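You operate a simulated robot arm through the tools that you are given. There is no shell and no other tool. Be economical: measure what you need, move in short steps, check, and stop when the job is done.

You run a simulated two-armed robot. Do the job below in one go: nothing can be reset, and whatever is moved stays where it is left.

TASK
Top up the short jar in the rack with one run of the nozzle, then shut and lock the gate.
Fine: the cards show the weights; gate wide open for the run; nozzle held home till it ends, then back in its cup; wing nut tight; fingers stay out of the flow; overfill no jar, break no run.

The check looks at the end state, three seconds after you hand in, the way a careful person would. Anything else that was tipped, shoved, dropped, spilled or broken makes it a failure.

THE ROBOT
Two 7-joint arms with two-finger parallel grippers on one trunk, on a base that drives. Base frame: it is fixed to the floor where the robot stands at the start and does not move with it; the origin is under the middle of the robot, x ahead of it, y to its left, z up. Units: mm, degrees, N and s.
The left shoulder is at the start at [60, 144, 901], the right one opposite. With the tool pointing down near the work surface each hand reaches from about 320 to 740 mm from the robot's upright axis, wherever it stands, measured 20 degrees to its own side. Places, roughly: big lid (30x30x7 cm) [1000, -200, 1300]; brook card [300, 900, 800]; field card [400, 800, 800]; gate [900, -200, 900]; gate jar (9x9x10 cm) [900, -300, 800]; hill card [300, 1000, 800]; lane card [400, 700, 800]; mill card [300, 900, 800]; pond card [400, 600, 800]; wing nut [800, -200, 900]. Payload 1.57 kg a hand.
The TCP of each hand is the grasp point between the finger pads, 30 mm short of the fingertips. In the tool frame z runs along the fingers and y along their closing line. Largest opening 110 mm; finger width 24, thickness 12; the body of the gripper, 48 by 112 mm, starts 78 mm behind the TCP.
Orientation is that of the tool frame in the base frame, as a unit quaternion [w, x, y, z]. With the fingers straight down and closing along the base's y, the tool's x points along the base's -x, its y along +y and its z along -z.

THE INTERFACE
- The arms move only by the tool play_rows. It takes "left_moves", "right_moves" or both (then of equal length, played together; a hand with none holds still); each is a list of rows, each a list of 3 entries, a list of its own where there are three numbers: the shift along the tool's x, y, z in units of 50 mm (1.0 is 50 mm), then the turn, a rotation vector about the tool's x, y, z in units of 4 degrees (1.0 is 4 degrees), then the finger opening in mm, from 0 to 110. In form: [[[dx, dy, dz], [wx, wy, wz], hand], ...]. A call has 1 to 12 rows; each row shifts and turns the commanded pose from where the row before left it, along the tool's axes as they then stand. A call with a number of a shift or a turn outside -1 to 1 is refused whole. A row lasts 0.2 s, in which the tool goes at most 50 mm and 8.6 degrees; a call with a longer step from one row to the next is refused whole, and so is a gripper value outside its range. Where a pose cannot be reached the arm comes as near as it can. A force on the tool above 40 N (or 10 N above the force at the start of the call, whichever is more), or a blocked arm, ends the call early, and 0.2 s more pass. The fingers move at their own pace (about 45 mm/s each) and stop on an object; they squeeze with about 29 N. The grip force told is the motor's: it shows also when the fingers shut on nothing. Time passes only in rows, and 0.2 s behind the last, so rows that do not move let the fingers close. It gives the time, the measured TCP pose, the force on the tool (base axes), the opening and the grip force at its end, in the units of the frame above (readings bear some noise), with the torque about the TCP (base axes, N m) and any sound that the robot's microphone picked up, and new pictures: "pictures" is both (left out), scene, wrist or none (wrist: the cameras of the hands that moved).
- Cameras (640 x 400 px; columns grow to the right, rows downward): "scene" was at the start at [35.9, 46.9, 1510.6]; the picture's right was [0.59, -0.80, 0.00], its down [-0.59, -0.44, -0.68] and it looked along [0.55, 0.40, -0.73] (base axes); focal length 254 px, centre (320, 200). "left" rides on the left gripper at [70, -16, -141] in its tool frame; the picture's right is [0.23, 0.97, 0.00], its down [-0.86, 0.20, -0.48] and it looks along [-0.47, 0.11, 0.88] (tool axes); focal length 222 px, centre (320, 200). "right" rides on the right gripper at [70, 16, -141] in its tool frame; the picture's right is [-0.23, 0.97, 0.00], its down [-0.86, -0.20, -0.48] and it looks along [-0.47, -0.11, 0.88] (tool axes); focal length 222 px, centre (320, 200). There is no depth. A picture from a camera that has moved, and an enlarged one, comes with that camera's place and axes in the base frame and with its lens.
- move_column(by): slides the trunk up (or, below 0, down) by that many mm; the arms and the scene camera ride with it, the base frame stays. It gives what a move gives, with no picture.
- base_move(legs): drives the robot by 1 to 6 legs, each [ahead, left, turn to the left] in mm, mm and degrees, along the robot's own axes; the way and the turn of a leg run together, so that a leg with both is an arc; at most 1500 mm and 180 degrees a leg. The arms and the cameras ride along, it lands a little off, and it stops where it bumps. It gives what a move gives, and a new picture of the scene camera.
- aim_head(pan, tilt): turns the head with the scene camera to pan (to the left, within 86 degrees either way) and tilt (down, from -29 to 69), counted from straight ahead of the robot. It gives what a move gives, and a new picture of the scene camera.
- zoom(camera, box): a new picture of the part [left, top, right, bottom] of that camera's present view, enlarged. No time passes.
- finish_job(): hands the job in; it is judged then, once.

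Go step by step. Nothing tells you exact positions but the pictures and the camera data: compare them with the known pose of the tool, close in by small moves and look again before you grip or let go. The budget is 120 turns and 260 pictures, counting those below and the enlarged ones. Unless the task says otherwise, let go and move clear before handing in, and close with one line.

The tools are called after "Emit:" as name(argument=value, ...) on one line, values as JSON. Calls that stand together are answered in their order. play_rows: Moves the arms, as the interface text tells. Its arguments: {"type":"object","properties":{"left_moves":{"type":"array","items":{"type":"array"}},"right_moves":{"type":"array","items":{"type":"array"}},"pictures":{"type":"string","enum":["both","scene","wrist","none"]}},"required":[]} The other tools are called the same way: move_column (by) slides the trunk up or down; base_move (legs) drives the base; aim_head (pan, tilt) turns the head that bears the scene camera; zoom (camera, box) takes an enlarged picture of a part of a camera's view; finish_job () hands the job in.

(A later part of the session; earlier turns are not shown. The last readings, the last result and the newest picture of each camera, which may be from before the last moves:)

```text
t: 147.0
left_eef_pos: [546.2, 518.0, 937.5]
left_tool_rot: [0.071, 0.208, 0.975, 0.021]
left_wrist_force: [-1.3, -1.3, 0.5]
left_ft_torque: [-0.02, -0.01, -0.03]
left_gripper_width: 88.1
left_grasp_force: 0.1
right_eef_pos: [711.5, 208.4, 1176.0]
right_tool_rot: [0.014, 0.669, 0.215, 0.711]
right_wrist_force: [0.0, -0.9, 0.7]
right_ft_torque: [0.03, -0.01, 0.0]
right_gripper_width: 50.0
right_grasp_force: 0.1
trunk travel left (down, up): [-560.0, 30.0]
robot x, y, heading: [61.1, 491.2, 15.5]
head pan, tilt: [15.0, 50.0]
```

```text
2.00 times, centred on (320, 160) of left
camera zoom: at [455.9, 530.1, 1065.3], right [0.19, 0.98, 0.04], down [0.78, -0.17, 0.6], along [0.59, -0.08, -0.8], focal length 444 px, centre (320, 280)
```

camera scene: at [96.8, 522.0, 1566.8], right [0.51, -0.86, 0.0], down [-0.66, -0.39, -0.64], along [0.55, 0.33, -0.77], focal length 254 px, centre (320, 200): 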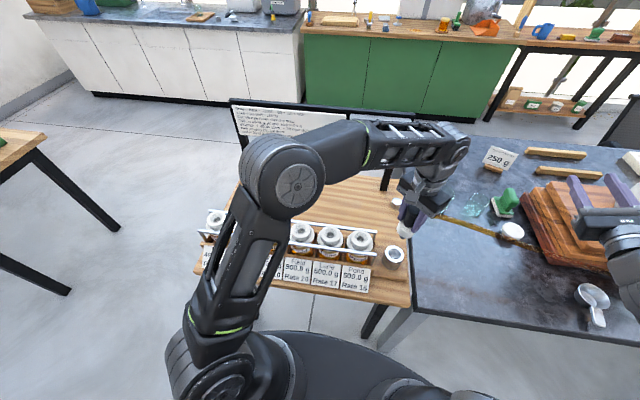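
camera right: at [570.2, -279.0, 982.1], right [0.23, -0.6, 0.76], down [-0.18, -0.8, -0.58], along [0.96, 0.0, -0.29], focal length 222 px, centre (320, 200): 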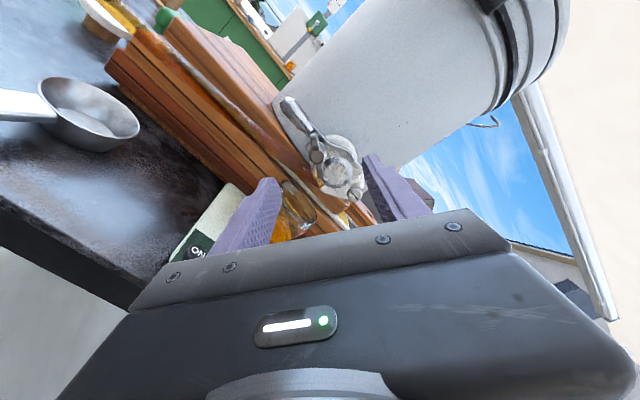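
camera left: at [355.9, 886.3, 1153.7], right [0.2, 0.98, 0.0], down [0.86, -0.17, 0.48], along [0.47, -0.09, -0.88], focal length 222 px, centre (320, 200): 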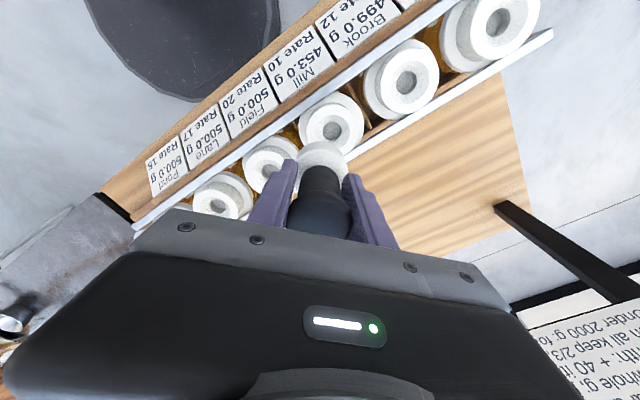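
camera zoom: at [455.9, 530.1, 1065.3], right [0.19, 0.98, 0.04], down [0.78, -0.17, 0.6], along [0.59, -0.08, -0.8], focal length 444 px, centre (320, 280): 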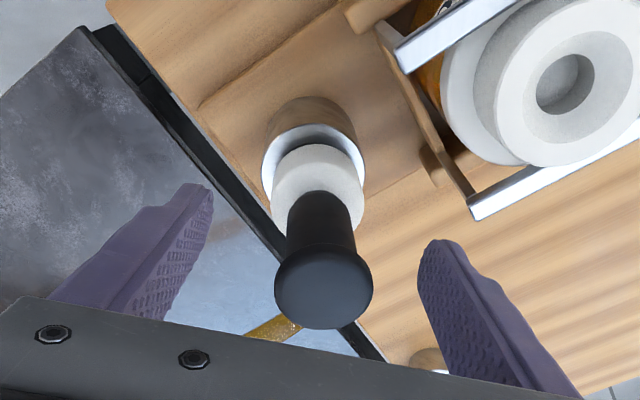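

Emit:
play_rows(left_moves=[[[0, 0, -0.8], [0, 0, 0], 88], [[0, 0, -0.8], [0, 0, 0], 88], [[0, 0, 0], [0, 0, 0], 88]], pictures="none")

Emit:
zoom(camera="scene", box=[364, 200, 444, 260])

Emit:
zoom(camera="left", box=[160, 60, 480, 260])

```text
t: 147.8
left_eef_pos: [533.3, 517.7, 1015.8]
left_tool_rot: [0.071, 0.21, 0.975, 0.021]
left_wrist_force: [-0.1, 0.0, -0.9]
left_ft_torque: [0.01, 0.01, -0.01]
left_gripper_width: 88.1
left_grasp_force: 0.2
right_eef_pos: [710.0, 208.9, 1174.8]
right_tool_rot: [0.014, 0.67, 0.214, 0.711]
right_wrist_force: [0.1, 0.1, -0.1]
right_ft_torque: [0.02, -0.02, -0.01]
right_gripper_width: 50.0
right_grasp_force: 0.0
trunk travel left (down, up): [-560.0, 30.0]
robot x, y, heading: [57.1, 488.4, 15.4]
head pan, tilt: [15.0, 50.0]
```

```text
6.67 times, centred on (404, 230) of scene
camera zoom: at [96.8, 521.9, 1566.8], right [0.51, -0.86, 0.0], down [-0.66, -0.39, -0.64], along [0.55, 0.33, -0.77], focal length 1692 px, centre (-240, 0)
```

zoom: 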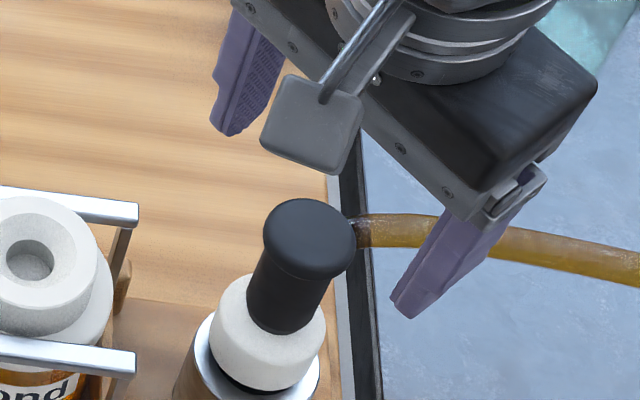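

```text
2.00 times, centred on (320, 160) of left
camera zoom: at [443.7, 529.4, 1144.1], right [0.19, 0.98, 0.04], down [0.78, -0.17, 0.6], along [0.59, -0.08, -0.8], focal length 444 px, centre (320, 280)
```

zoom: 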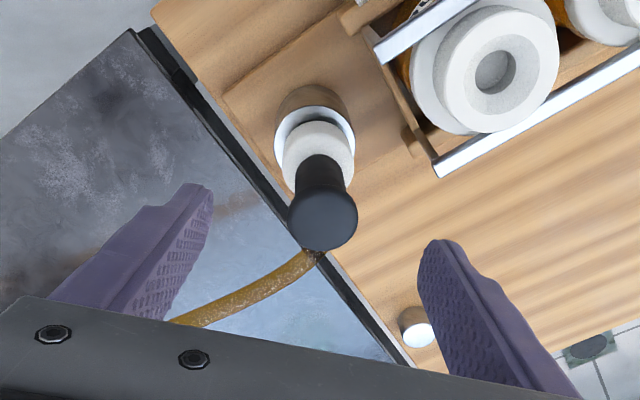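

The nozzle is home in its cup and standing straight. I drive back to the gate.

Emit:
base_move(legs=[[-200, 0, 0], [0, 0, 7], [-70, -760, 0]])

Emit:
move_column(by=-60)

Emit:
aim_head(pan=-10, tilt=50)

```text
t: 153.7
left_eef_pos: [559.9, -204.9, 1014.9]
left_tool_rot: [0.069, 0.148, 0.986, 0.025]
left_wrist_force: [0.3, -0.1, -0.1]
left_ft_torque: [0.0, 0.01, 0.01]
left_gripper_width: 88.1
left_grasp_force: 0.1
right_eef_pos: [773.4, -488.7, 1175.3]
right_tool_rot: [-0.03, 0.655, 0.256, 0.71]
right_wrist_force: [-0.4, 0.4, 0.0]
right_ft_torque: [0.0, 0.0, 0.0]
right_gripper_width: 50.1
right_grasp_force: 0.1
trunk travel left (down, up): [-560.0, 30.0]
robot x, y, heading: [91.1, -288.3, 22.9]
head pan, tilt: [15.0, 50.0]
camera scene: at [125.3, -254.5, 1566.8], right [0.61, -0.79, 0.0], down [-0.61, -0.47, -0.64], along [0.51, 0.39, -0.77], focal length 254 px, centre (320, 200)
```

scene: 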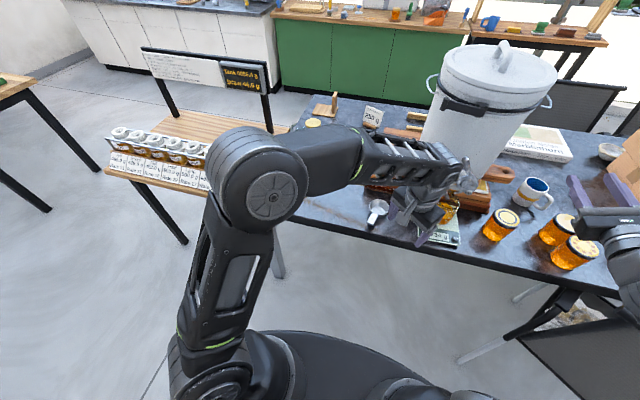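

```text
t: 154.7
left_eef_pos: [560.2, -204.6, 955.1]
left_tool_rot: [0.069, 0.149, 0.986, 0.025]
left_wrist_force: [-0.8, 0.3, 0.8]
left_ft_torque: [0.0, -0.01, 0.0]
left_gripper_width: 87.9
left_grasp_force: 0.0
right_eef_pos: [773.8, -490.0, 1115.6]
right_tool_rot: [-0.028, 0.655, 0.255, 0.711]
right_wrist_force: [-0.2, 0.1, -0.4]
right_ft_torque: [0.01, 0.02, -0.01]
right_gripper_width: 50.0
right_grasp_force: 0.1
trunk travel left (down, up): [-500.0, 90.0]
robot x, y, heading: [88.5, -287.0, 22.6]
head pan, tilt: [15.0, 50.0]
```

```text
t: 155.6
left_eef_pos: [560.3, -204.4, 954.9]
left_tool_rot: [0.069, 0.149, 0.986, 0.024]
left_wrist_force: [-0.5, -0.2, 0.4]
left_ft_torque: [0.01, -0.01, 0.03]
left_gripper_width: 88.0
left_grasp_force: 0.0
right_eef_pos: [772.2, -489.8, 1114.7]
right_tool_rot: [-0.03, 0.655, 0.256, 0.71]
right_wrist_force: [-0.3, 0.1, -0.2]
right_ft_torque: [0.02, -0.01, 0.04]
right_gripper_width: 50.0
right_grasp_force: 0.1
trunk travel left (down, up): [-500.0, 90.0]
robot x, y, heading: [89.1, -290.4, 22.6]
head pan, tilt: [-10.0, 50.0]
camera scene: at [139.3, -284.0, 1506.8], right [0.22, -0.98, 0.0], down [-0.75, -0.17, -0.64], along [0.63, 0.14, -0.77], focal length 254 px, centre (320, 200)
```

scene: 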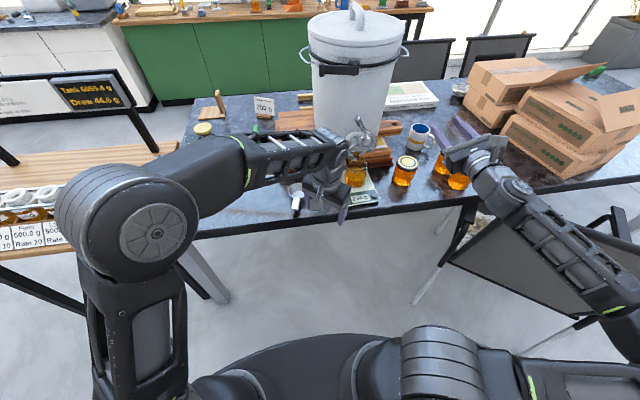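

The left arm is in the way; I swing it up, back and left.

Emit:
play_rows(left_moves=[[[0, 0, -0.9], [0, 0, 0], 88], [[0, 0.5, -0.8], [0, 0, 0], 88], [[0.3, 0.9, 0], [0, 0, 0], 88], [[0.3, 0.9, 0], [0, 0, 0], 88], [[0.3, 0.9, 0], [0, 0, 0], 88], [[0.3, 0.9, 0], [0, 0, 0], 88], [[0.3, 0.9, 0], [0, 0, 0], 88], [[0.3, 0.9, 0], [0, 0, 0], 88], [[0.3, 0.9, 0], [0, 0, 0], 88], [[0, 0, 0], [0, 0, 0], 88]], pictures="scene")

Emit:
zoom(camera="scene", box=[310, 100, 406, 160])

Emit:
zoom(camera="scene", box=[320, 150, 400, 220])

```text
t: 157.8
left_eef_pos: [547.2, 147.3, 1049.6]
left_tool_rot: [0.07, 0.149, 0.986, 0.025]
left_wrist_force: [0.0, 0.0, 0.8]
left_ft_torque: [0.0, -0.01, -0.03]
left_gripper_width: 88.1
left_grasp_force: 0.1
right_eef_pos: [772.6, -490.1, 1115.1]
right_tool_rot: [-0.029, 0.655, 0.256, 0.71]
right_wrist_force: [-0.5, -0.2, -0.3]
right_ft_torque: [0.0, 0.01, 0.01]
right_gripper_width: 50.0
right_grasp_force: 0.0
trunk travel left (down, up): [-500.0, 90.0]
robot x, y, heading: [90.0, -288.7, 22.6]
head pan, tilt: [-10.0, 50.0]
camera scene: at [139.3, -284.4, 1506.8], right [0.22, -0.98, 0.0], down [-0.75, -0.17, -0.64], along [0.63, 0.14, -0.77], focal length 254 px, centre (320, 200)
```

scene: 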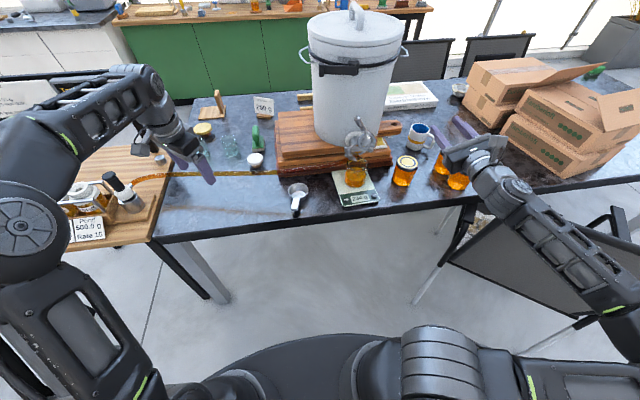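

```text
6.67 times, centred on (358, 130) of scene
camera zoom: at [139.3, -284.4, 1506.8], right [0.22, -0.98, 0.0], down [-0.75, -0.17, -0.64], along [0.63, 0.14, -0.77], focal length 1692 px, centre (67, 667)
```

zoom: 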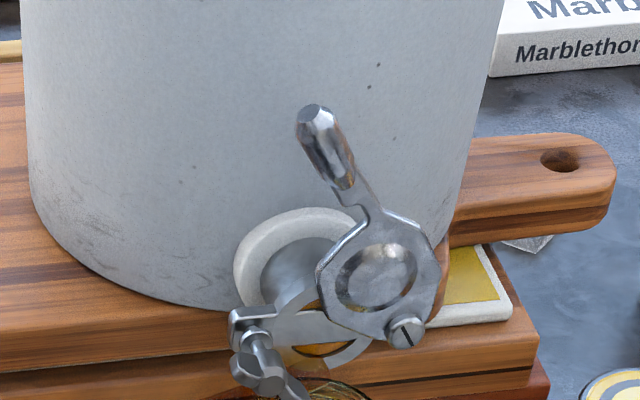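

```text
5.71 times, centred on (360, 185) of scene
camera zoom: at [139.3, -284.4, 1506.8], right [0.22, -0.98, 0.0], down [-0.75, -0.17, -0.64], along [0.63, 0.14, -0.77], focal length 1450 px, centre (91, 286)
```

zoom: 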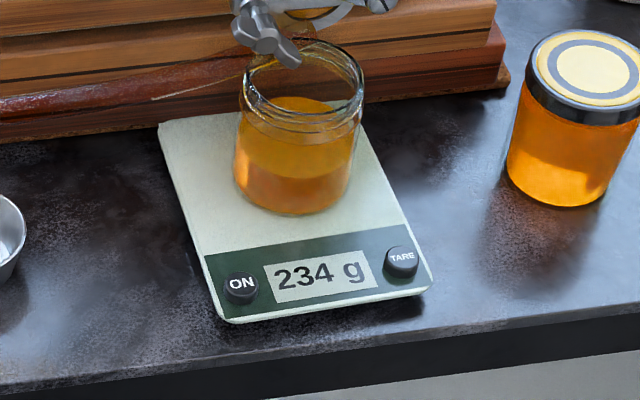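

Scale unchanged at 234 g, lever still fully up. I bring the right hand back in line with the lever handle.

Emit:
play_rows(right_moves=[[[-0.03, -1, 0], [0, 0, 0], 50], [[0, -1, 0], [0, 0, 0], 50], [[0, -1, 0], [0, 0, 0], 50], [[0, -0.94, 0], [0, 0, 0], 50], [[0, 0, 0.7], [0, 0, 0], 50], [[0, 0, 0.5], [0, 0, 0], 50], [[0, 0, 0], [0, 0, 0], 50]], pictures="none")

Emit:
zoom(camera="right", box=[220, 100, 420, 225])

Emit:
zoom(camera="scene", box=[310, 100, 406, 160])

```text
t: 159.4
left_eef_pos: [548.1, 148.8, 1048.5]
left_tool_rot: [0.069, 0.148, 0.986, 0.024]
left_wrist_force: [0.2, 0.1, -0.7]
left_ft_torque: [0.01, -0.02, 0.02]
left_gripper_width: 88.0
left_grasp_force: 0.0
right_eef_pos: [753.7, -294.1, 1052.3]
right_tool_rot: [-0.029, 0.655, 0.255, 0.711]
right_wrist_force: [0.0, 1.2, 0.3]
right_ft_torque: [-0.01, 0.0, -0.02]
right_gripper_width: 50.1
right_grasp_force: 0.1
trunk travel left (down, up): [-500.0, 90.0]
robot x, y, heading: [90.1, -288.1, 22.7]
head pan, tilt: [-10.0, 50.0]
```

```text
3.20 times, centred on (320, 162) of right
camera zoom: at [620.3, -343.9, 1121.2], right [0.4, -0.91, 0.1], down [-0.39, -0.27, -0.88], along [0.83, 0.31, -0.47], focal length 711 px, centre (320, 320)
```

zoom: 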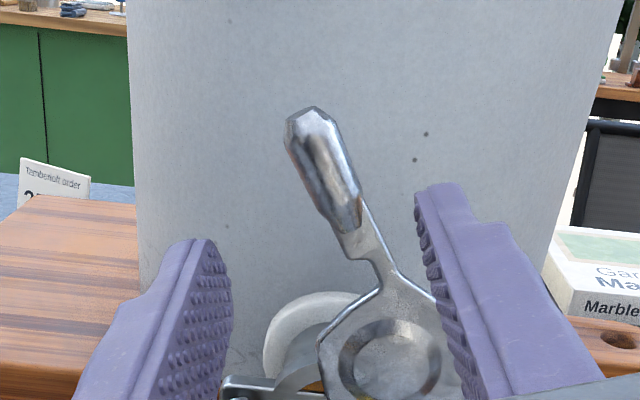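

```text
6.67 times, centred on (358, 130) of scene
camera zoom: at [139.2, -284.1, 1506.8], right [0.22, -0.98, 0.0], down [-0.75, -0.17, -0.64], along [0.63, 0.14, -0.77], focal length 1692 px, centre (67, 667)
```

zoom: 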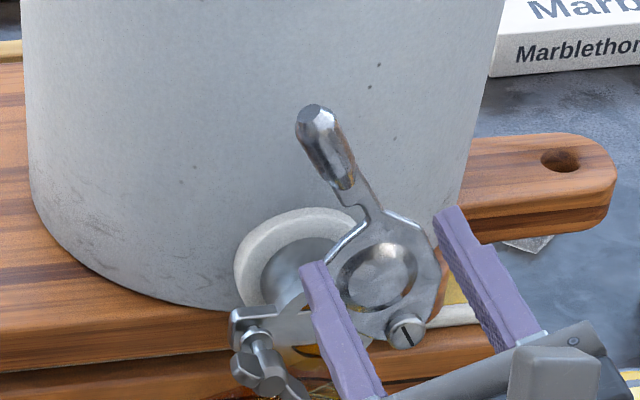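

Aligned with the raised handle. I advance and grip it.

Emit:
play_rows(right_moves=[[[0, 0, 0.6], [0, 0, 0], 50], [[0, 0, 0.7], [0, 0, 0], 50], [[0, 0, 0.6], [0, 0, 0], 50], [[0, 0, 0], [0, 0, 0], 20], [[0, 0, 0], [0, 0, 0], 0], [[0, 0, 0], [0, 0, 0], 0], [[0, 0, 0], [0, 0, 0], 0]], pictures="none")

Emit:
zoom(camera="scene", box=[310, 100, 406, 160])

```text
t: 161.0
left_eef_pos: [547.6, 147.9, 1049.6]
left_tool_rot: [0.069, 0.148, 0.986, 0.025]
left_wrist_force: [-0.1, 0.4, 0.1]
left_ft_torque: [0.03, 0.02, 0.0]
left_gripper_width: 88.1
left_grasp_force: 0.1
right_eef_pos: [840.0, -256.4, 1052.7]
right_tool_rot: [-0.03, 0.654, 0.256, 0.711]
right_wrist_force: [0.0, -0.1, 0.2]
right_ft_torque: [-0.46, -0.2, 0.03]
right_gripper_width: 23.6
right_grasp_force: 34.6
trunk travel left (down, up): [-500.0, 90.0]
robot x, y, heading: [92.5, -287.6, 22.8]
head pan, tilt: [-10.0, 50.0]
```

```text
6.67 times, centred on (358, 130) of scene
camera zoom: at [139.2, -284.0, 1506.8], right [0.22, -0.98, 0.0], down [-0.75, -0.17, -0.64], along [0.63, 0.14, -0.77], focal length 1692 px, centre (67, 667)
```

zoom: 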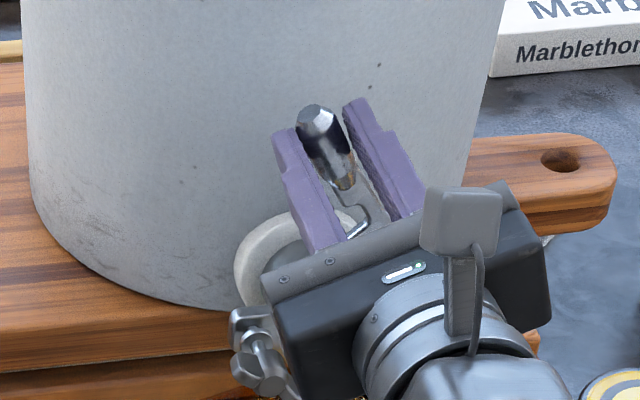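

Gripped. I swing the lever back down along its arc.

Emit:
play_rows(right_moves=[[[0, 0, 0], [0, 0, -1], 0], [[-0.006, -0.178, 0], [0, 0, -1], 0], [[-0.006, -0.178, 0], [0, 0, -1], 0], [[-0.006, -0.178, 0], [0, 0, -1], 0], [[-0.006, -0.178, 0], [0, 0, -1], 0], [[-0.006, -0.178, 0], [0, 0, -1], 0], [[-0.006, -0.178, 0], [0, 0, -1], 0], [[-0.006, -0.178, 0], [0, 0, -1], 0]], pictures="none")

Emit:
zoom(camera="scene", box=[310, 100, 406, 160])

```text
t: 162.8
left_eef_pos: [548.8, 149.7, 1048.6]
left_tool_rot: [0.069, 0.148, 0.986, 0.025]
left_wrist_force: [0.6, 0.4, -0.4]
left_ft_torque: [0.01, 0.02, 0.02]
left_gripper_width: 88.0
left_grasp_force: 0.0
right_eef_pos: [822.3, -211.0, 1013.5]
right_tool_rot: [0.168, 0.559, 0.427, 0.69]
right_wrist_force: [11.0, 0.8, 3.6]
right_ft_torque: [-0.46, -0.07, -0.26]
right_gripper_width: 21.7
right_grasp_force: 34.1
trunk travel left (down, up): [-500.0, 90.0]
robot x, y, heading: [88.4, -289.2, 22.6]
head pan, tilt: [-10.0, 50.0]
```

```text
6.67 times, centred on (358, 130) of scene
camera zoom: at [140.5, -283.7, 1506.7], right [0.22, -0.98, 0.0], down [-0.75, -0.17, -0.64], along [0.63, 0.14, -0.77], focal length 1692 px, centre (67, 667)
```

zoom: 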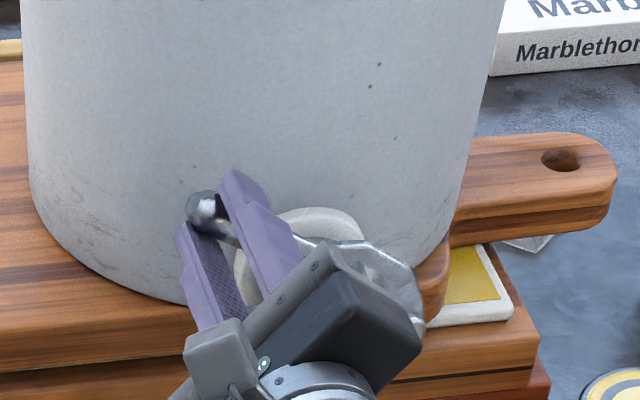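

Emit:
play_rows(right_moves=[[[-0.006, -0.178, 0], [0, 0, -1], 0], [[-0.006, -0.178, 0], [0, 0, -1], 0], [[-0.006, -0.178, 0.03], [0, 0, -1], 0], [[-0.006, -0.178, 0], [0, 0, -1], 0], [[-0.006, -0.178, 0.03], [0, 0, -1], 0], [[-0.006, -0.178, 0], [0, 0, -1], 0], [[-0.006, -0.178, 0], [0, 0, -1], 0]], pictures="none")

Emit:
zoom(camera="scene", box=[310, 110, 406, 170])

```text
t: 164.4
left_eef_pos: [545.7, 146.2, 1049.2]
left_tool_rot: [0.07, 0.148, 0.986, 0.025]
left_wrist_force: [-0.1, 0.4, 0.7]
left_ft_torque: [0.02, -0.01, 0.02]
left_gripper_width: 88.1
left_grasp_force: 0.0
right_eef_pos: [813.0, -188.1, 959.2]
right_tool_rot: [0.329, 0.44, 0.549, 0.63]
right_wrist_force: [-12.4, -17.9, 2.2]
right_ft_torque: [-0.47, -0.26, -0.01]
right_gripper_width: 20.7
right_grasp_force: 34.2
trunk travel left (down, up): [-500.0, 90.0]
robot x, y, heading: [92.1, -288.4, 22.8]
head pan, tilt: [-10.0, 50.0]
```

```text
6.67 times, centred on (358, 140) of scene
camera zoom: at [137.1, -286.5, 1506.9], right [0.22, -0.98, 0.0], down [-0.75, -0.17, -0.64], along [0.63, 0.14, -0.77], focal length 1692 px, centre (67, 600)
```

zoom: 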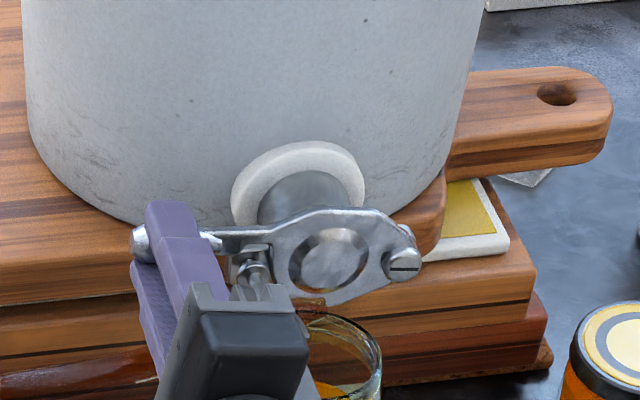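

Emit:
play_rows(right_moves=[[[-0.05, -0.16, -0.05], [0, 0, -0.8], 0], [[-0.02, -0.12, -0.03], [0, 0, -0.8], 0], [[0, -0.06, 0], [0, 0, 0], 0], [[0, 0, 0], [0, 0, 0], 0]], pictures="none")

Emit:
zoom(camera="scene", box=[310, 110, 406, 170])

```text
t: 165.4
left_eef_pos: [547.9, 148.6, 1048.0]
left_tool_rot: [0.07, 0.148, 0.986, 0.023]
left_wrist_force: [0.4, 0.1, -0.3]
left_ft_torque: [-0.03, 0.0, 0.02]
left_gripper_width: 88.4
left_grasp_force: 0.1
right_eef_pos: [811.9, -184.2, 940.7]
right_tool_rot: [0.364, 0.407, 0.573, 0.611]
right_wrist_force: [17.2, 10.2, 7.5]
right_ft_torque: [-0.71, -0.44, 0.29]
right_gripper_width: 21.5
right_grasp_force: 34.0
trunk travel left (down, up): [-500.0, 90.0]
robot x, y, heading: [85.5, -290.7, 22.8]
head pan, tilt: [-10.0, 50.0]
```

```text
6.67 times, centred on (358, 140) of scene
camera zoom: at [141.0, -282.3, 1506.8], right [0.22, -0.98, 0.0], down [-0.75, -0.17, -0.64], along [0.63, 0.14, -0.77], focal length 1692 px, centre (67, 600)
```

zoom: 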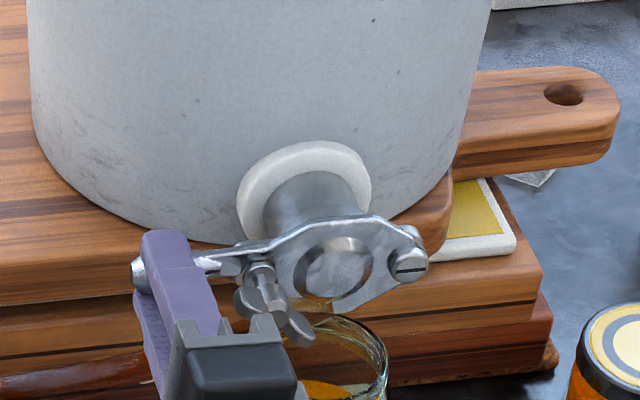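

The lever is down against its stop. I open, back off, and inspect.

Emit:
play_rows(right_moves=[[[0, 0.03, 0.05], [0, 0, 0], 30], [[0, 0, 0], [0, 0, 0], 46], [[0, 0, 0], [0, 0, 0], 46], [[0, 0, -0.8], [0, 0, 0], 46], [[0, 0, -1], [0, 0, 0], 46], [[0, 0, 0], [0, 0, 0], 46]], pictures="none")

Emit:
zoom(camera="scene", box=[318, 120, 398, 170])

Emit:
zoom(camera="right", box=[200, 90, 440, 240])

```text
t: 166.8
left_eef_pos: [547.7, 148.1, 1049.0]
left_tool_rot: [0.069, 0.149, 0.986, 0.024]
left_wrist_force: [-1.4, -0.5, -0.2]
left_ft_torque: [0.05, 0.0, 0.05]
left_gripper_width: 88.3
left_grasp_force: 0.0
right_eef_pos: [730.6, -224.6, 940.5]
right_tool_rot: [0.365, 0.409, 0.572, 0.611]
right_wrist_force: [0.5, -0.1, 0.0]
right_ft_torque: [-0.02, 0.03, 0.02]
right_gripper_width: 46.0
right_grasp_force: 0.1
trunk travel left (down, up): [-500.0, 90.0]
robot x, y, heading: [90.6, -288.3, 22.4]
head pan, tilt: [-10.0, 50.0]
```

```text
8.00 times, centred on (358, 145) of scene
camera zoom: at [139.6, -283.8, 1506.8], right [0.22, -0.98, 0.0], down [-0.75, -0.17, -0.64], along [0.63, 0.14, -0.77], focal length 2030 px, centre (16, 640)
```

zoom: 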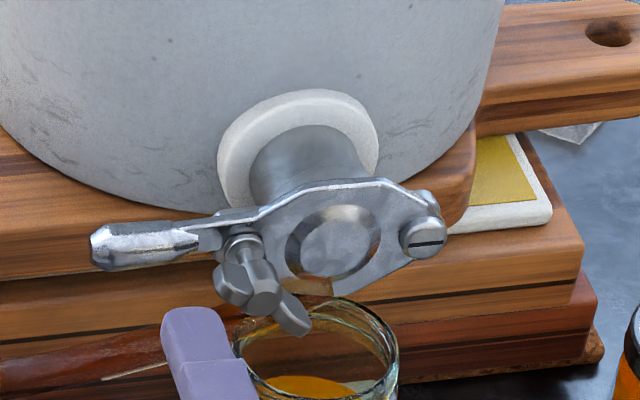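

```text
2.67 times, centred on (320, 165) of right
camera zoom: at [573.1, -217.3, 962.7], right [0.11, -0.28, 0.95], down [-0.1, -0.96, -0.27], along [0.99, -0.06, -0.14], focal length 592 px, centre (320, 293)
```

zoom: 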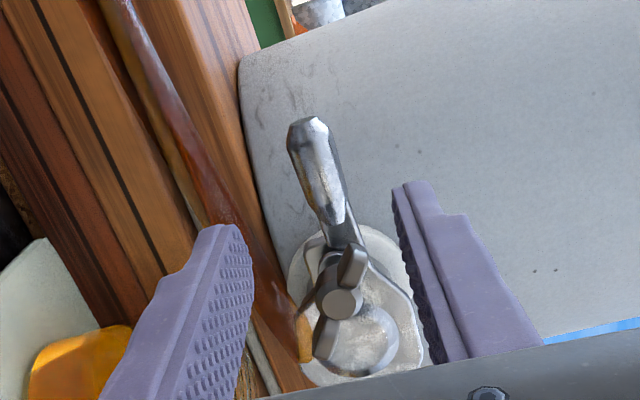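

The gate is shut as at the start. Now I line up on the wing nut again, rolled to 128°.

Emit:
play_rows(right_moves=[[[0, 0, -0.3], [0, 0, 1], 36], [[0, 0, 0], [0, 0, 1], 36], [[0, 0, 0], [0, 0, 1], 36], [[0, 0, 0], [0, 0, 1], 36], [[0, 0, 0], [0, 0, 1], 36], [[0, 0, 0], [0, 0, 1], 36], [[0, 0, 0], [0, 0, 1], 36], [[0, 0, 0], [0, 0, 1], 36], [[0, 0, 0], [0, 0, 1], 36], [[-0.44, 0.24, 0], [0, 0, 0], 36], [[-0.44, 0.24, 0], [0, 0, 0], 36], [[0, 0, 0], [0, 0, 0], 36]], pictures="none")

Emit:
zoom(camera="right", box=[220, 100, 420, 225])

Emit:
zoom(camera="scene", box=[318, 120, 398, 170])

```text
t: 169.4
left_eef_pos: [548.9, 148.6, 1048.0]
left_tool_rot: [0.069, 0.149, 0.986, 0.025]
left_wrist_force: [-1.0, 0.2, 0.0]
left_ft_torque: [0.0, 0.0, 0.01]
left_gripper_width: 88.1
left_grasp_force: 0.1
right_eef_pos: [737.5, -273.3, 931.2]
right_tool_rot: [0.158, 0.565, 0.418, 0.694]
right_wrist_force: [-0.4, -0.1, -0.9]
right_ft_torque: [-0.02, -0.02, 0.02]
right_gripper_width: 35.8
right_grasp_force: 0.0
trunk travel left (down, up): [-500.0, 90.0]
robot x, y, heading: [89.8, -291.8, 22.7]
head pan, tilt: [-10.0, 50.0]
```

```text
3.20 times, centred on (320, 162) of right
camera zoom: at [589.1, -292.0, 988.5], right [0.32, -0.74, 0.59], down [-0.22, -0.66, -0.71], along [0.92, 0.1, -0.38], focal length 711 px, centre (320, 320)
```

zoom: 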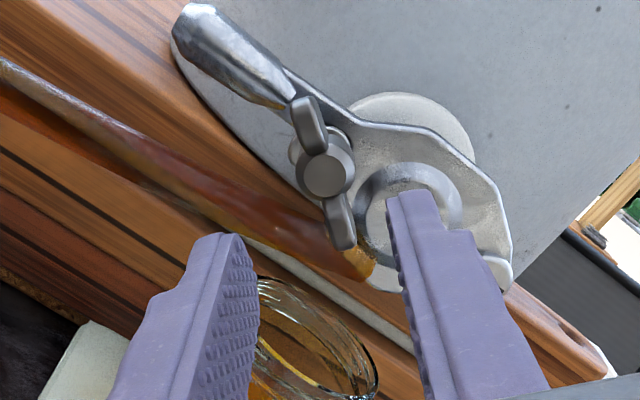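

```text
8.00 times, centred on (358, 145) of scene
camera zoom: at [139.3, -283.9, 1506.8], right [0.22, -0.98, 0.0], down [-0.75, -0.17, -0.64], along [0.63, 0.14, -0.77], focal length 2030 px, centre (16, 640)
```

zoom: 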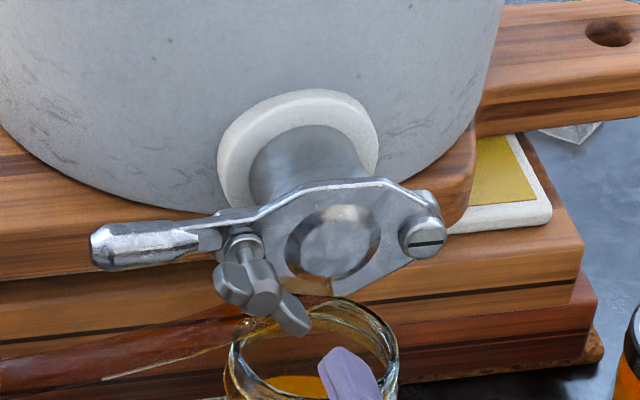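

Aligned to within a few millimetres. I trim, advance 82 mm, and close on the nut.

Emit:
play_rows(right_moves=[[[-0.09, 0.05, 0.5], [0, 0, 0], 36], [[0, 0, 0.6], [0, 0, 0], 36], [[0, 0, 0.55], [0, 0, 0], 36], [[0, 0, 0], [0, 0, 0], 18], [[0, 0, 0], [0, 0, 0], 0], [[0, 0, 0], [0, 0, 0], 0], [[0, 0, 0], [0, 0, 0], 0]], pictures="none")

Emit:
zoom(camera="right", box=[220, 100, 420, 225])

```text
t: 171.0
left_eef_pos: [548.2, 147.6, 1047.2]
left_tool_rot: [0.069, 0.149, 0.986, 0.024]
left_wrist_force: [0.5, 0.2, -0.5]
left_ft_torque: [-0.03, 0.01, -0.01]
left_gripper_width: 88.1
left_grasp_force: 0.0
right_eef_pos: [813.7, -246.0, 931.0]
right_tool_rot: [0.157, 0.565, 0.419, 0.693]
right_wrist_force: [-0.8, 1.4, -2.9]
right_ft_torque: [0.16, -0.52, -0.29]
right_gripper_width: 9.2
right_grasp_force: 27.3
trunk travel left (down, up): [-500.0, 90.0]
robot x, y, heading: [89.3, -289.8, 22.6]
head pan, tilt: [-10.0, 50.0]
```

```text
3.20 times, centred on (320, 162) of right
camera zoom: at [667.4, -262.9, 988.1], right [0.32, -0.74, 0.59], down [-0.22, -0.66, -0.71], along [0.92, 0.1, -0.38], focal length 711 px, centre (320, 320)
```

zoom: 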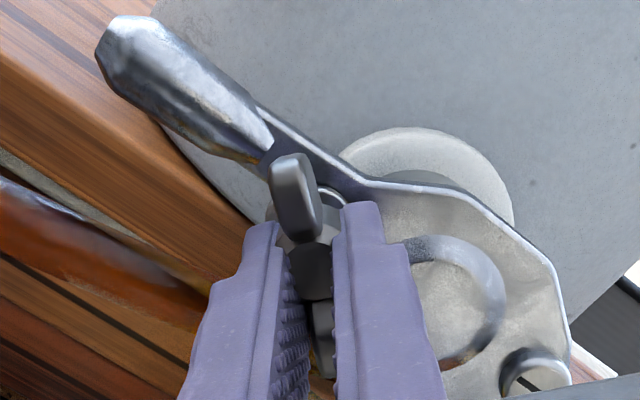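

Firm, aligned grip at 9.2 mm. I turn clockwise to tighten.

Emit:
play_rows(right_moves=[[[0, 0, 0], [0, 0, 1], 0], [[0, 0, 0], [0, 0, 1], 0], [[0, 0, 0], [0, 0, 1], 0], [[0, 0, 0], [0, 0, 1], 0], [[0, 0, 0], [0, 0, 1], 0], [[0, 0, 0], [0, 0, 1], 0]], pictures="none")

Emit:
zoom(camera="right", box=[220, 100, 420, 225])

```text
t: 172.4
left_eef_pos: [547.6, 149.1, 1048.3]
left_tool_rot: [0.069, 0.148, 0.986, 0.025]
left_wrist_force: [0.3, -0.1, -0.8]
left_ft_torque: [0.0, 0.0, -0.04]
left_gripper_width: 88.2
left_grasp_force: 0.1
right_eef_pos: [814.1, -242.9, 929.5]
right_tool_rot: [0.009, 0.64, 0.293, 0.71]
right_wrist_force: [-4.6, 9.9, -11.6]
right_ft_torque: [0.28, -0.89, -0.15]
right_gripper_width: 9.4
right_grasp_force: 27.6
trunk travel left (down, up): [-500.0, 90.0]
robot x, y, heading: [88.9, -289.4, 22.5]
head pan, tilt: [-10.0, 50.0]
```

```text
3.20 times, centred on (320, 162) of right
camera zoom: at [677.8, -286.5, 999.3], right [0.39, -0.89, 0.21], down [-0.36, -0.36, -0.86], along [0.85, 0.27, -0.46], focal length 711 px, centre (320, 320)
```

zoom: 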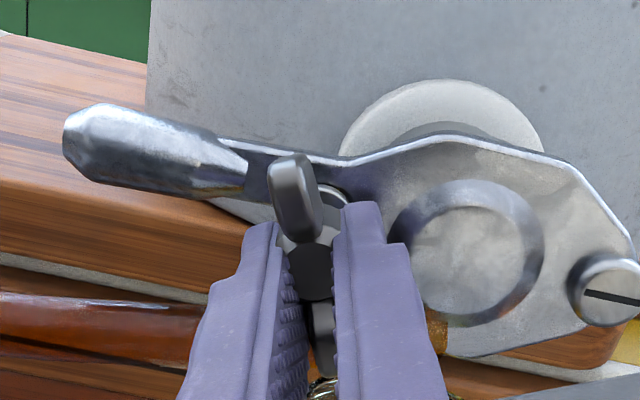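

Emit:
play_rows(right_moves=[[[0, -0.04, 0], [0, 0, 1], 0], [[0, 0, 0], [0, 0, 1], 0], [[0, -0.02, 0], [0, 0, 1], 0], [[0, 0, 0], [0, 0, 1], 0], [[0, 0, 0], [0, 0, 1], 0], [[0, 0, 0], [0, 0, 1], 0]], pictures="none")

Emit:
zoom(camera="right", box=[220, 100, 420, 225])

```text
t: 173.8
left_eef_pos: [548.5, 149.0, 1048.3]
left_tool_rot: [0.068, 0.148, 0.986, 0.025]
left_wrist_force: [-0.9, 0.1, -0.3]
left_ft_torque: [0.03, 0.0, -0.01]
left_gripper_width: 87.9
left_grasp_force: 0.0
right_eef_pos: [813.5, -241.3, 929.5]
right_tool_rot: [-0.138, 0.687, 0.152, 0.697]
right_wrist_force: [-6.1, 9.3, -8.2]
right_ft_torque: [0.1, -0.5, -0.54]
right_gripper_width: 9.6
right_grasp_force: 27.9
trunk travel left (down, up): [-500.0, 90.0]
robot x, y, heading: [91.2, -289.7, 22.7]
head pan, tilt: [-10.0, 50.0]
```

```text
3.20 times, centred on (320, 162) of right
camera zoom: at [688.7, -311.4, 999.0], right [0.4, -0.89, -0.2], down [-0.5, -0.02, -0.86], along [0.77, 0.45, -0.46], focal length 711 px, centre (320, 320)
```

zoom: 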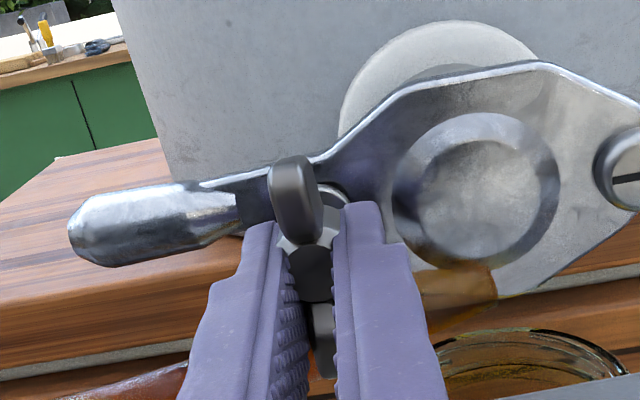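

Still turning freely; I keep going while the wrist allows.

Emit:
play_rows(right_moves=[[[0, -0.03, 0], [0, 0, 1], 0], [[0, 0, 0], [0, 0, 1], 0], [[0, 0, 0], [0, 0, 1], 0], [[0, -0.02, 0], [0, 0, 1], 0], [[0, 0, 0], [0, 0, 1], 0], [[0, 0, 0], [0, 0, 1], 0], [[0, 0, 0], [0, 0, 1], 0], [[0, 0, 0], [0, 0, 1], 0]], pictures="none")

Emit:
zoom(camera="right", box=[220, 100, 420, 225])

```text
t: 175.6
left_eef_pos: [547.3, 148.9, 1048.7]
left_tool_rot: [0.07, 0.149, 0.986, 0.025]
left_wrist_force: [-0.3, 0.0, 0.9]
left_ft_torque: [0.01, 0.03, 0.0]
left_gripper_width: 87.9
left_grasp_force: 0.1
right_eef_pos: [812.9, -238.8, 930.8]
right_tool_rot: [-0.325, 0.702, -0.042, 0.633]
right_wrist_force: [-1.7, 13.3, -1.1]
right_ft_torque: [0.06, -0.26, -0.86]
right_gripper_width: 9.7
right_grasp_force: 28.8
trunk travel left (down, up): [-500.0, 90.0]
robot x, y, heading: [92.4, -285.6, 22.5]
head pan, tilt: [-10.0, 50.0]
```

```text
3.20 times, centred on (320, 162) of right
camera zoom: at [702.0, -340.8, 981.4], right [0.3, -0.66, -0.69], down [-0.68, 0.37, -0.64], along [0.67, 0.66, -0.33], focal length 711 px, centre (320, 320)
```

zoom: 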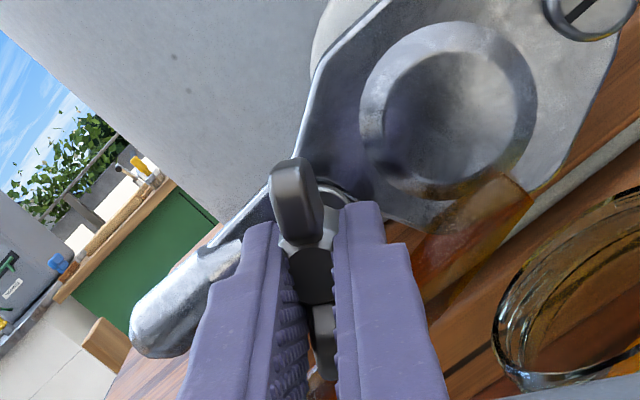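

Emit:
play_rows(right_moves=[[[0, -0.04, 0], [0, 0, 1], 0], [[0, 0, 0], [0, 0, 1], 0], [[0, 0, 0], [0, 0, 1], 0], [[0, -0.02, 0], [0, 0, 1], 0], [[0, 0, 0], [0, 0, 1], 0], [[0, 0, 0], [0, 0, 1], 0], [[0, 0, 0], [0, 0, 1], 0], [[0, 0, 0], [0, 0, 1], 0]], pictures="none")

Emit:
zoom(camera="right", box=[220, 100, 420, 225])

Emit:
zoom(camera="scene", box=[300, 110, 460, 230])

```text
t: 177.4
left_eef_pos: [546.9, 148.8, 1047.8]
left_tool_rot: [0.07, 0.149, 0.986, 0.025]
left_wrist_force: [-0.4, 1.0, -0.2]
left_ft_torque: [0.04, 0.01, 0.01]
left_gripper_width: 87.9
left_grasp_force: 0.0
right_eef_pos: [811.3, -237.3, 933.7]
right_tool_rot: [-0.487, 0.662, -0.235, 0.519]
right_wrist_force: [4.7, 12.0, 7.2]
right_ft_torque: [-0.16, 0.24, -0.7]
right_gripper_width: 9.3
right_grasp_force: 27.9
trunk travel left (down, up): [-500.0, 90.0]
robot x, y, heading: [87.0, -288.1, 22.6]
head pan, tilt: [-10.0, 50.0]
```

```text
3.20 times, centred on (320, 162) of right
camera zoom: at [709.3, -357.3, 949.2], right [0.11, -0.22, -0.97], down [-0.78, 0.59, -0.22], along [0.62, 0.78, -0.11], focal length 711 px, centre (320, 320)
```

zoom: 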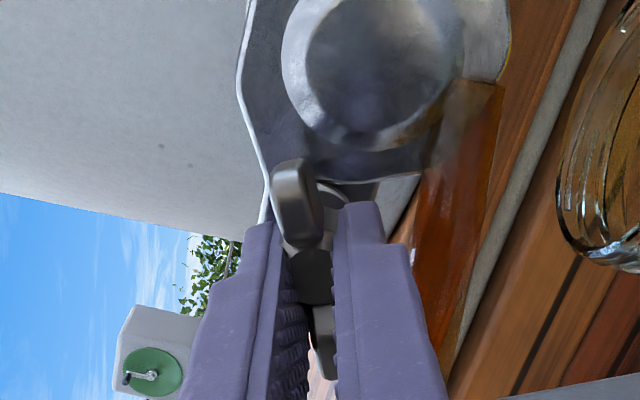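

```text
3.33 times, centred on (380, 170) of scene
camera zoom: at [139.3, -282.5, 1506.9], right [0.22, -0.98, 0.0], down [-0.75, -0.17, -0.64], along [0.63, 0.14, -0.77], focal length 846 px, centre (120, 300)
```

zoom: 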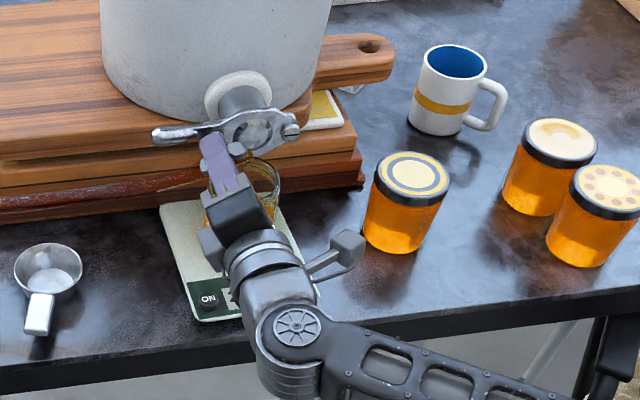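

Emit:
play_rows(right_moves=[[[0, -0.04, 0], [0, 0, 1], 0], [[0, 0, 0], [0, 0, 1], 0], [[0, 0, 0], [0, 0, 1], 0], [[0, -0.02, 0], [0, 0, 1], 0], [[0, 0, 0], [0, 0, 1], 0], [[0, 0, 0], [0, 0, 1], 0], [[0, 0, 0], [0, 0, 1], 0], [[0, 0, 0], [0, 0, 1], 0]], pictures="none")

Emit:
zoom(camera="right", box=[220, 100, 420, 225])

```text
t: 178.4
left_eef_pos: [548.5, 149.7, 1046.8]
left_tool_rot: [0.069, 0.148, 0.986, 0.024]
left_wrist_force: [-0.2, -0.1, -0.1]
left_ft_torque: [0.01, 0.03, 0.03]
left_gripper_width: 87.9
left_grasp_force: 0.0
right_eef_pos: [808.9, -238.3, 934.6]
right_tool_rot: [-0.543, 0.636, -0.332, 0.436]
right_wrist_force: [12.5, 4.8, -13.2]
right_ft_torque: [0.14, -0.44, 0.33]
right_gripper_width: 9.5
right_grasp_force: 28.3
right hand out of reach, approached as far as the arm can: row 4, 5
trunk travel left (down, up): [-500.0, 90.0]
robot x, y, heading: [87.7, -288.9, 22.6]
head pan, tilt: [-10.0, 50.0]
stopped in row 5 (right hand): the force on the tool passed its limit (the readings are from after the stop); the commanded pose is now the measured one
```

```text
3.20 times, centred on (320, 162) of right
camera zoom: at [708.8, -361.1, 937.4], right [-0.04, 0.02, -1.0], down [-0.79, 0.61, 0.04], along [0.61, 0.79, -0.01], focal length 711 px, centre (320, 320)
```

zoom: 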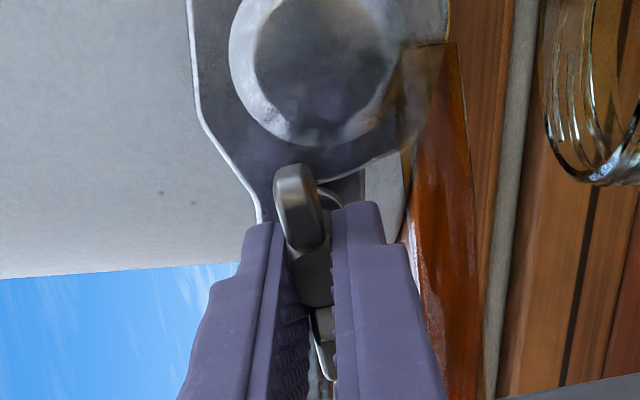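

The wrist is at its limit after about 128° and the nut is not tight yet. I let go, back off, roll back 180°, and regrip.

Emit:
play_rows(right_moves=[[[0, 0, 0], [0, 0, 0], 20], [[0, 0, 0], [0, 0, 0], 36], [[0, 0, 0], [0, 0, 0], 36], [[0, 0, -0.7], [0, 0, 0], 36], [[0, 0, -0.9], [0, 0, 0], 36], [[0, 0, 0], [0, 0, -1], 36], [[0, 0, 0], [0, 0, -1], 36], [[0, 0, 0], [0, 0, -1], 36], [[0, 0, 0], [0, 0, -1], 36], [[0, 0, 0], [0, 0, -1], 36], [[0, 0, 0], [0, 0, -1], 36], [[0, 0, 0], [0, 0, -1], 36]], pictures="none")

Emit:
play_rows(right_moves=[[[0, 0, 0], [0, 0, -1], 36], [[0, 0, 0], [0, 0, -1], 36], [[0, 0, 0], [0, 0, -1], 36], [[0, 0, 0], [0, 0, -1], 36], [[0, 0, 0], [0, 0, -1], 36], [[0, 0, 0], [0, 0, -1], 36], [[0, 0, 0], [0, 0, -1], 36], [[0, 0, 0], [0, 0, -1], 36], [[0, 0, 0], [0, 0, -1], 36], [[0, 0, 0], [0, 0, -1], 36], [[0, 0, 0], [0, 0, -1], 36], [[0, 0, 0], [0, 0, -1], 36]], pictures="none")

Emit:
play_rows(right_moves=[[[0, 0, 0], [0, 0, -1], 36], [[0, 0, 0], [0, 0, -1], 36], [[0, 0, 0], [0, 0, -1], 36], [[0, 0, 0], [0, 0, -1], 36], [[0, 0, 0], [0, 0, -1], 36], [[0, 0, 0], [0, 0, -1], 36], [[0, 0, 0], [0, 0, -1], 36], [[0, 0, 0], [0, 0, -1], 36], [[0, 0, 0], [0, 0, -1], 36], [[0, 0, 0], [0, 0, -1], 36], [[0, 0, 0], [0, 0, -1], 36], [[0, 0, 0], [0, 0, -1], 36]], pictures="none")

Emit:
play_rows(right_moves=[[[0, 0, 0], [0, 0, -1], 36], [[0, 0, 0], [0, 0, -1], 36], [[0, 0, 0], [0, 0, -1], 36], [[0, 0, 0], [0, 0, -1], 36], [[0, 0, 0], [0, 0, -1], 36], [[0, 0, 0], [0, 0, -1], 36], [[0, 0, 0], [0, 0, -1], 36], [[0, 0, 0], [0, 0, -1], 36], [[0, 0, 0], [0, 0, -1], 36], [[0, 0, 0], [0, 0, -1], 36], [[0, 0, 0], [0, 0, -1], 36], [[0, 0, 0], [0, 0, -1], 36]], pictures="none")

Emit:
zoom(camera="right", box=[220, 100, 420, 225])

Emit:
zoom(camera="scene", box=[318, 120, 398, 170])

```text
t: 181.0
left_eef_pos: [547.5, 147.9, 1048.7]
left_tool_rot: [0.069, 0.148, 0.986, 0.025]
left_wrist_force: [-0.6, 0.9, -0.5]
left_ft_torque: [0.01, -0.02, 0.01]
left_gripper_width: 87.9
left_grasp_force: 0.0
right_eef_pos: [734.0, -271.9, 941.1]
right_tool_rot: [-0.423, 0.696, -0.167, 0.556]
right_wrist_force: [0.0, 0.6, -0.2]
right_ft_torque: [-0.04, -0.01, -0.01]
right_gripper_width: 35.8
right_grasp_force: 0.0
trunk travel left (down, up): [-500.0, 90.0]
robot x, y, heading: [93.7, -289.7, 22.6]
head pan, tilt: [-10.0, 50.0]
```

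```text
t: 183.6
left_eef_pos: [547.5, 147.2, 1049.3]
left_tool_rot: [0.069, 0.149, 0.986, 0.025]
left_wrist_force: [0.0, 1.2, -0.9]
left_ft_torque: [0.01, -0.01, -0.03]
left_gripper_width: 88.3
left_grasp_force: 0.1
right_eef_pos: [734.6, -271.8, 940.5]
right_tool_rot: [-0.16, 0.703, 0.131, 0.68]
right_wrist_force: [0.0, 0.5, 0.1]
right_ft_torque: [0.04, 0.04, -0.01]
right_gripper_width: 35.9
right_grasp_force: 0.0
trunk travel left (down, up): [-500.0, 90.0]
robot x, y, heading: [84.9, -289.8, 22.6]
head pan, tilt: [-10.0, 50.0]
```

```text
t: 186.2
left_eef_pos: [548.1, 148.6, 1049.1]
left_tool_rot: [0.069, 0.148, 0.986, 0.024]
left_wrist_force: [0.2, -0.2, -0.1]
left_ft_torque: [-0.05, 0.03, 0.01]
left_gripper_width: 88.0
left_grasp_force: 0.0
right_eef_pos: [733.1, -272.2, 942.3]
right_tool_rot: [0.13, 0.589, 0.406, 0.686]
right_wrist_force: [-0.4, 0.4, -0.3]
right_ft_torque: [-0.03, 0.02, 0.06]
right_gripper_width: 35.9
right_grasp_force: 0.0
trunk travel left (down, up): [-500.0, 90.0]
robot x, y, heading: [88.4, -284.6, 22.9]
head pan, tilt: [-10.0, 50.0]
```

```text
t: 188.8
left_eef_pos: [548.3, 147.9, 1048.8]
left_tool_rot: [0.069, 0.148, 0.986, 0.024]
left_wrist_force: [0.0, -0.4, 1.5]
left_ft_torque: [0.01, 0.01, -0.07]
left_gripper_width: 88.0
left_grasp_force: 0.0
right_eef_pos: [733.7, -271.9, 940.5]
right_tool_rot: [0.399, 0.373, 0.611, 0.574]
right_wrist_force: [1.5, -0.6, 0.2]
right_ft_torque: [-0.01, 0.02, -0.05]
right_gripper_width: 36.0
right_grasp_force: 0.1
trunk travel left (down, up): [-500.0, 90.0]
robot x, y, heading: [90.1, -289.9, 22.8]
head pan, tilt: [-10.0, 50.0]
```

```text
3.20 times, centred on (320, 162) of right
camera zoom: at [576.5, -263.6, 957.1], right [0.09, -0.15, 0.99], down [-0.09, -0.99, -0.14], along [0.99, -0.08, -0.1], focal length 711 px, centre (320, 320)
```

zoom: 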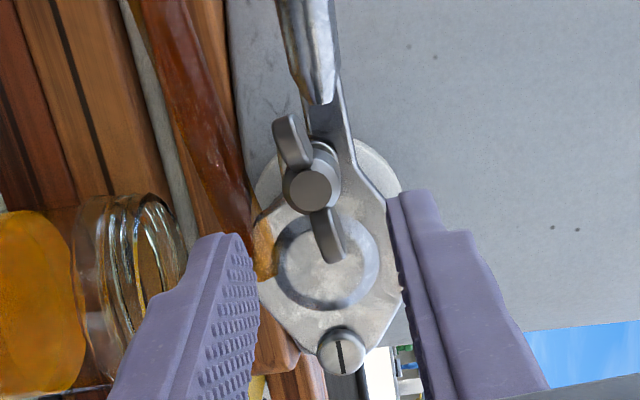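

```text
8.00 times, centred on (358, 145) of scene
camera zoom: at [139.3, -283.9, 1506.8], right [0.22, -0.98, 0.0], down [-0.75, -0.17, -0.64], along [0.63, 0.14, -0.77], focal length 2030 px, centre (16, 640)
```

zoom: 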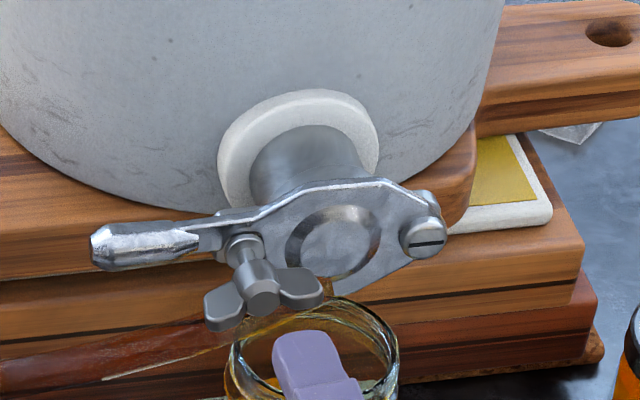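

The nut kept its turn. I trim the roll by −7°, centre on it, and grip again.

Emit:
play_rows(right_moves=[[[-0.17, -0.07, 0], [0, 0, -1], 36], [[0, 0, 0], [0, 0, -0.9], 36], [[0, 0, 0.6], [0, 0, 0], 36], [[0, 0, 0.5], [0, 0, 0], 36], [[0, 0, 0.55], [0, 0, 0], 36], [[0, 0, 0], [0, 0, 0], 36]], pictures="none")

Emit:
zoom(camera="right", box=[220, 100, 420, 225])

```text
t: 190.2
left_eef_pos: [548.0, 148.0, 1047.9]
left_tool_rot: [0.068, 0.148, 0.986, 0.025]
left_wrist_force: [0.2, 0.2, 0.2]
left_ft_torque: [0.02, -0.01, 0.0]
left_gripper_width: 88.1
left_grasp_force: 0.1
right_eef_pos: [812.6, -247.6, 935.4]
right_tool_rot: [0.435, 0.333, 0.634, 0.546]
right_wrist_force: [-0.2, -0.3, -1.1]
right_ft_torque: [0.01, 0.02, 0.0]
right_gripper_width: 36.0
right_grasp_force: 0.0
trunk travel left (down, up): [-500.0, 90.0]
robot x, y, heading: [91.2, -289.0, 22.5]
head pan, tilt: [-10.0, 50.0]
```

```text
3.20 times, centred on (320, 162) of right
camera zoom: at [654.4, -238.0, 942.6], right [0.04, -0.03, 1.0], down [-0.09, -1.0, -0.02], along [1.0, -0.08, -0.04], focal length 711 px, centre (320, 320)
```

zoom: 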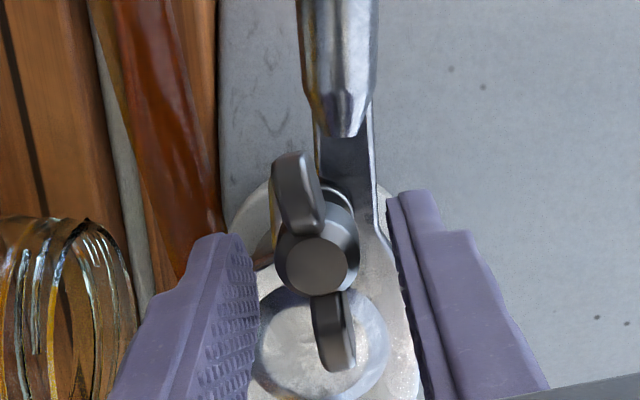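

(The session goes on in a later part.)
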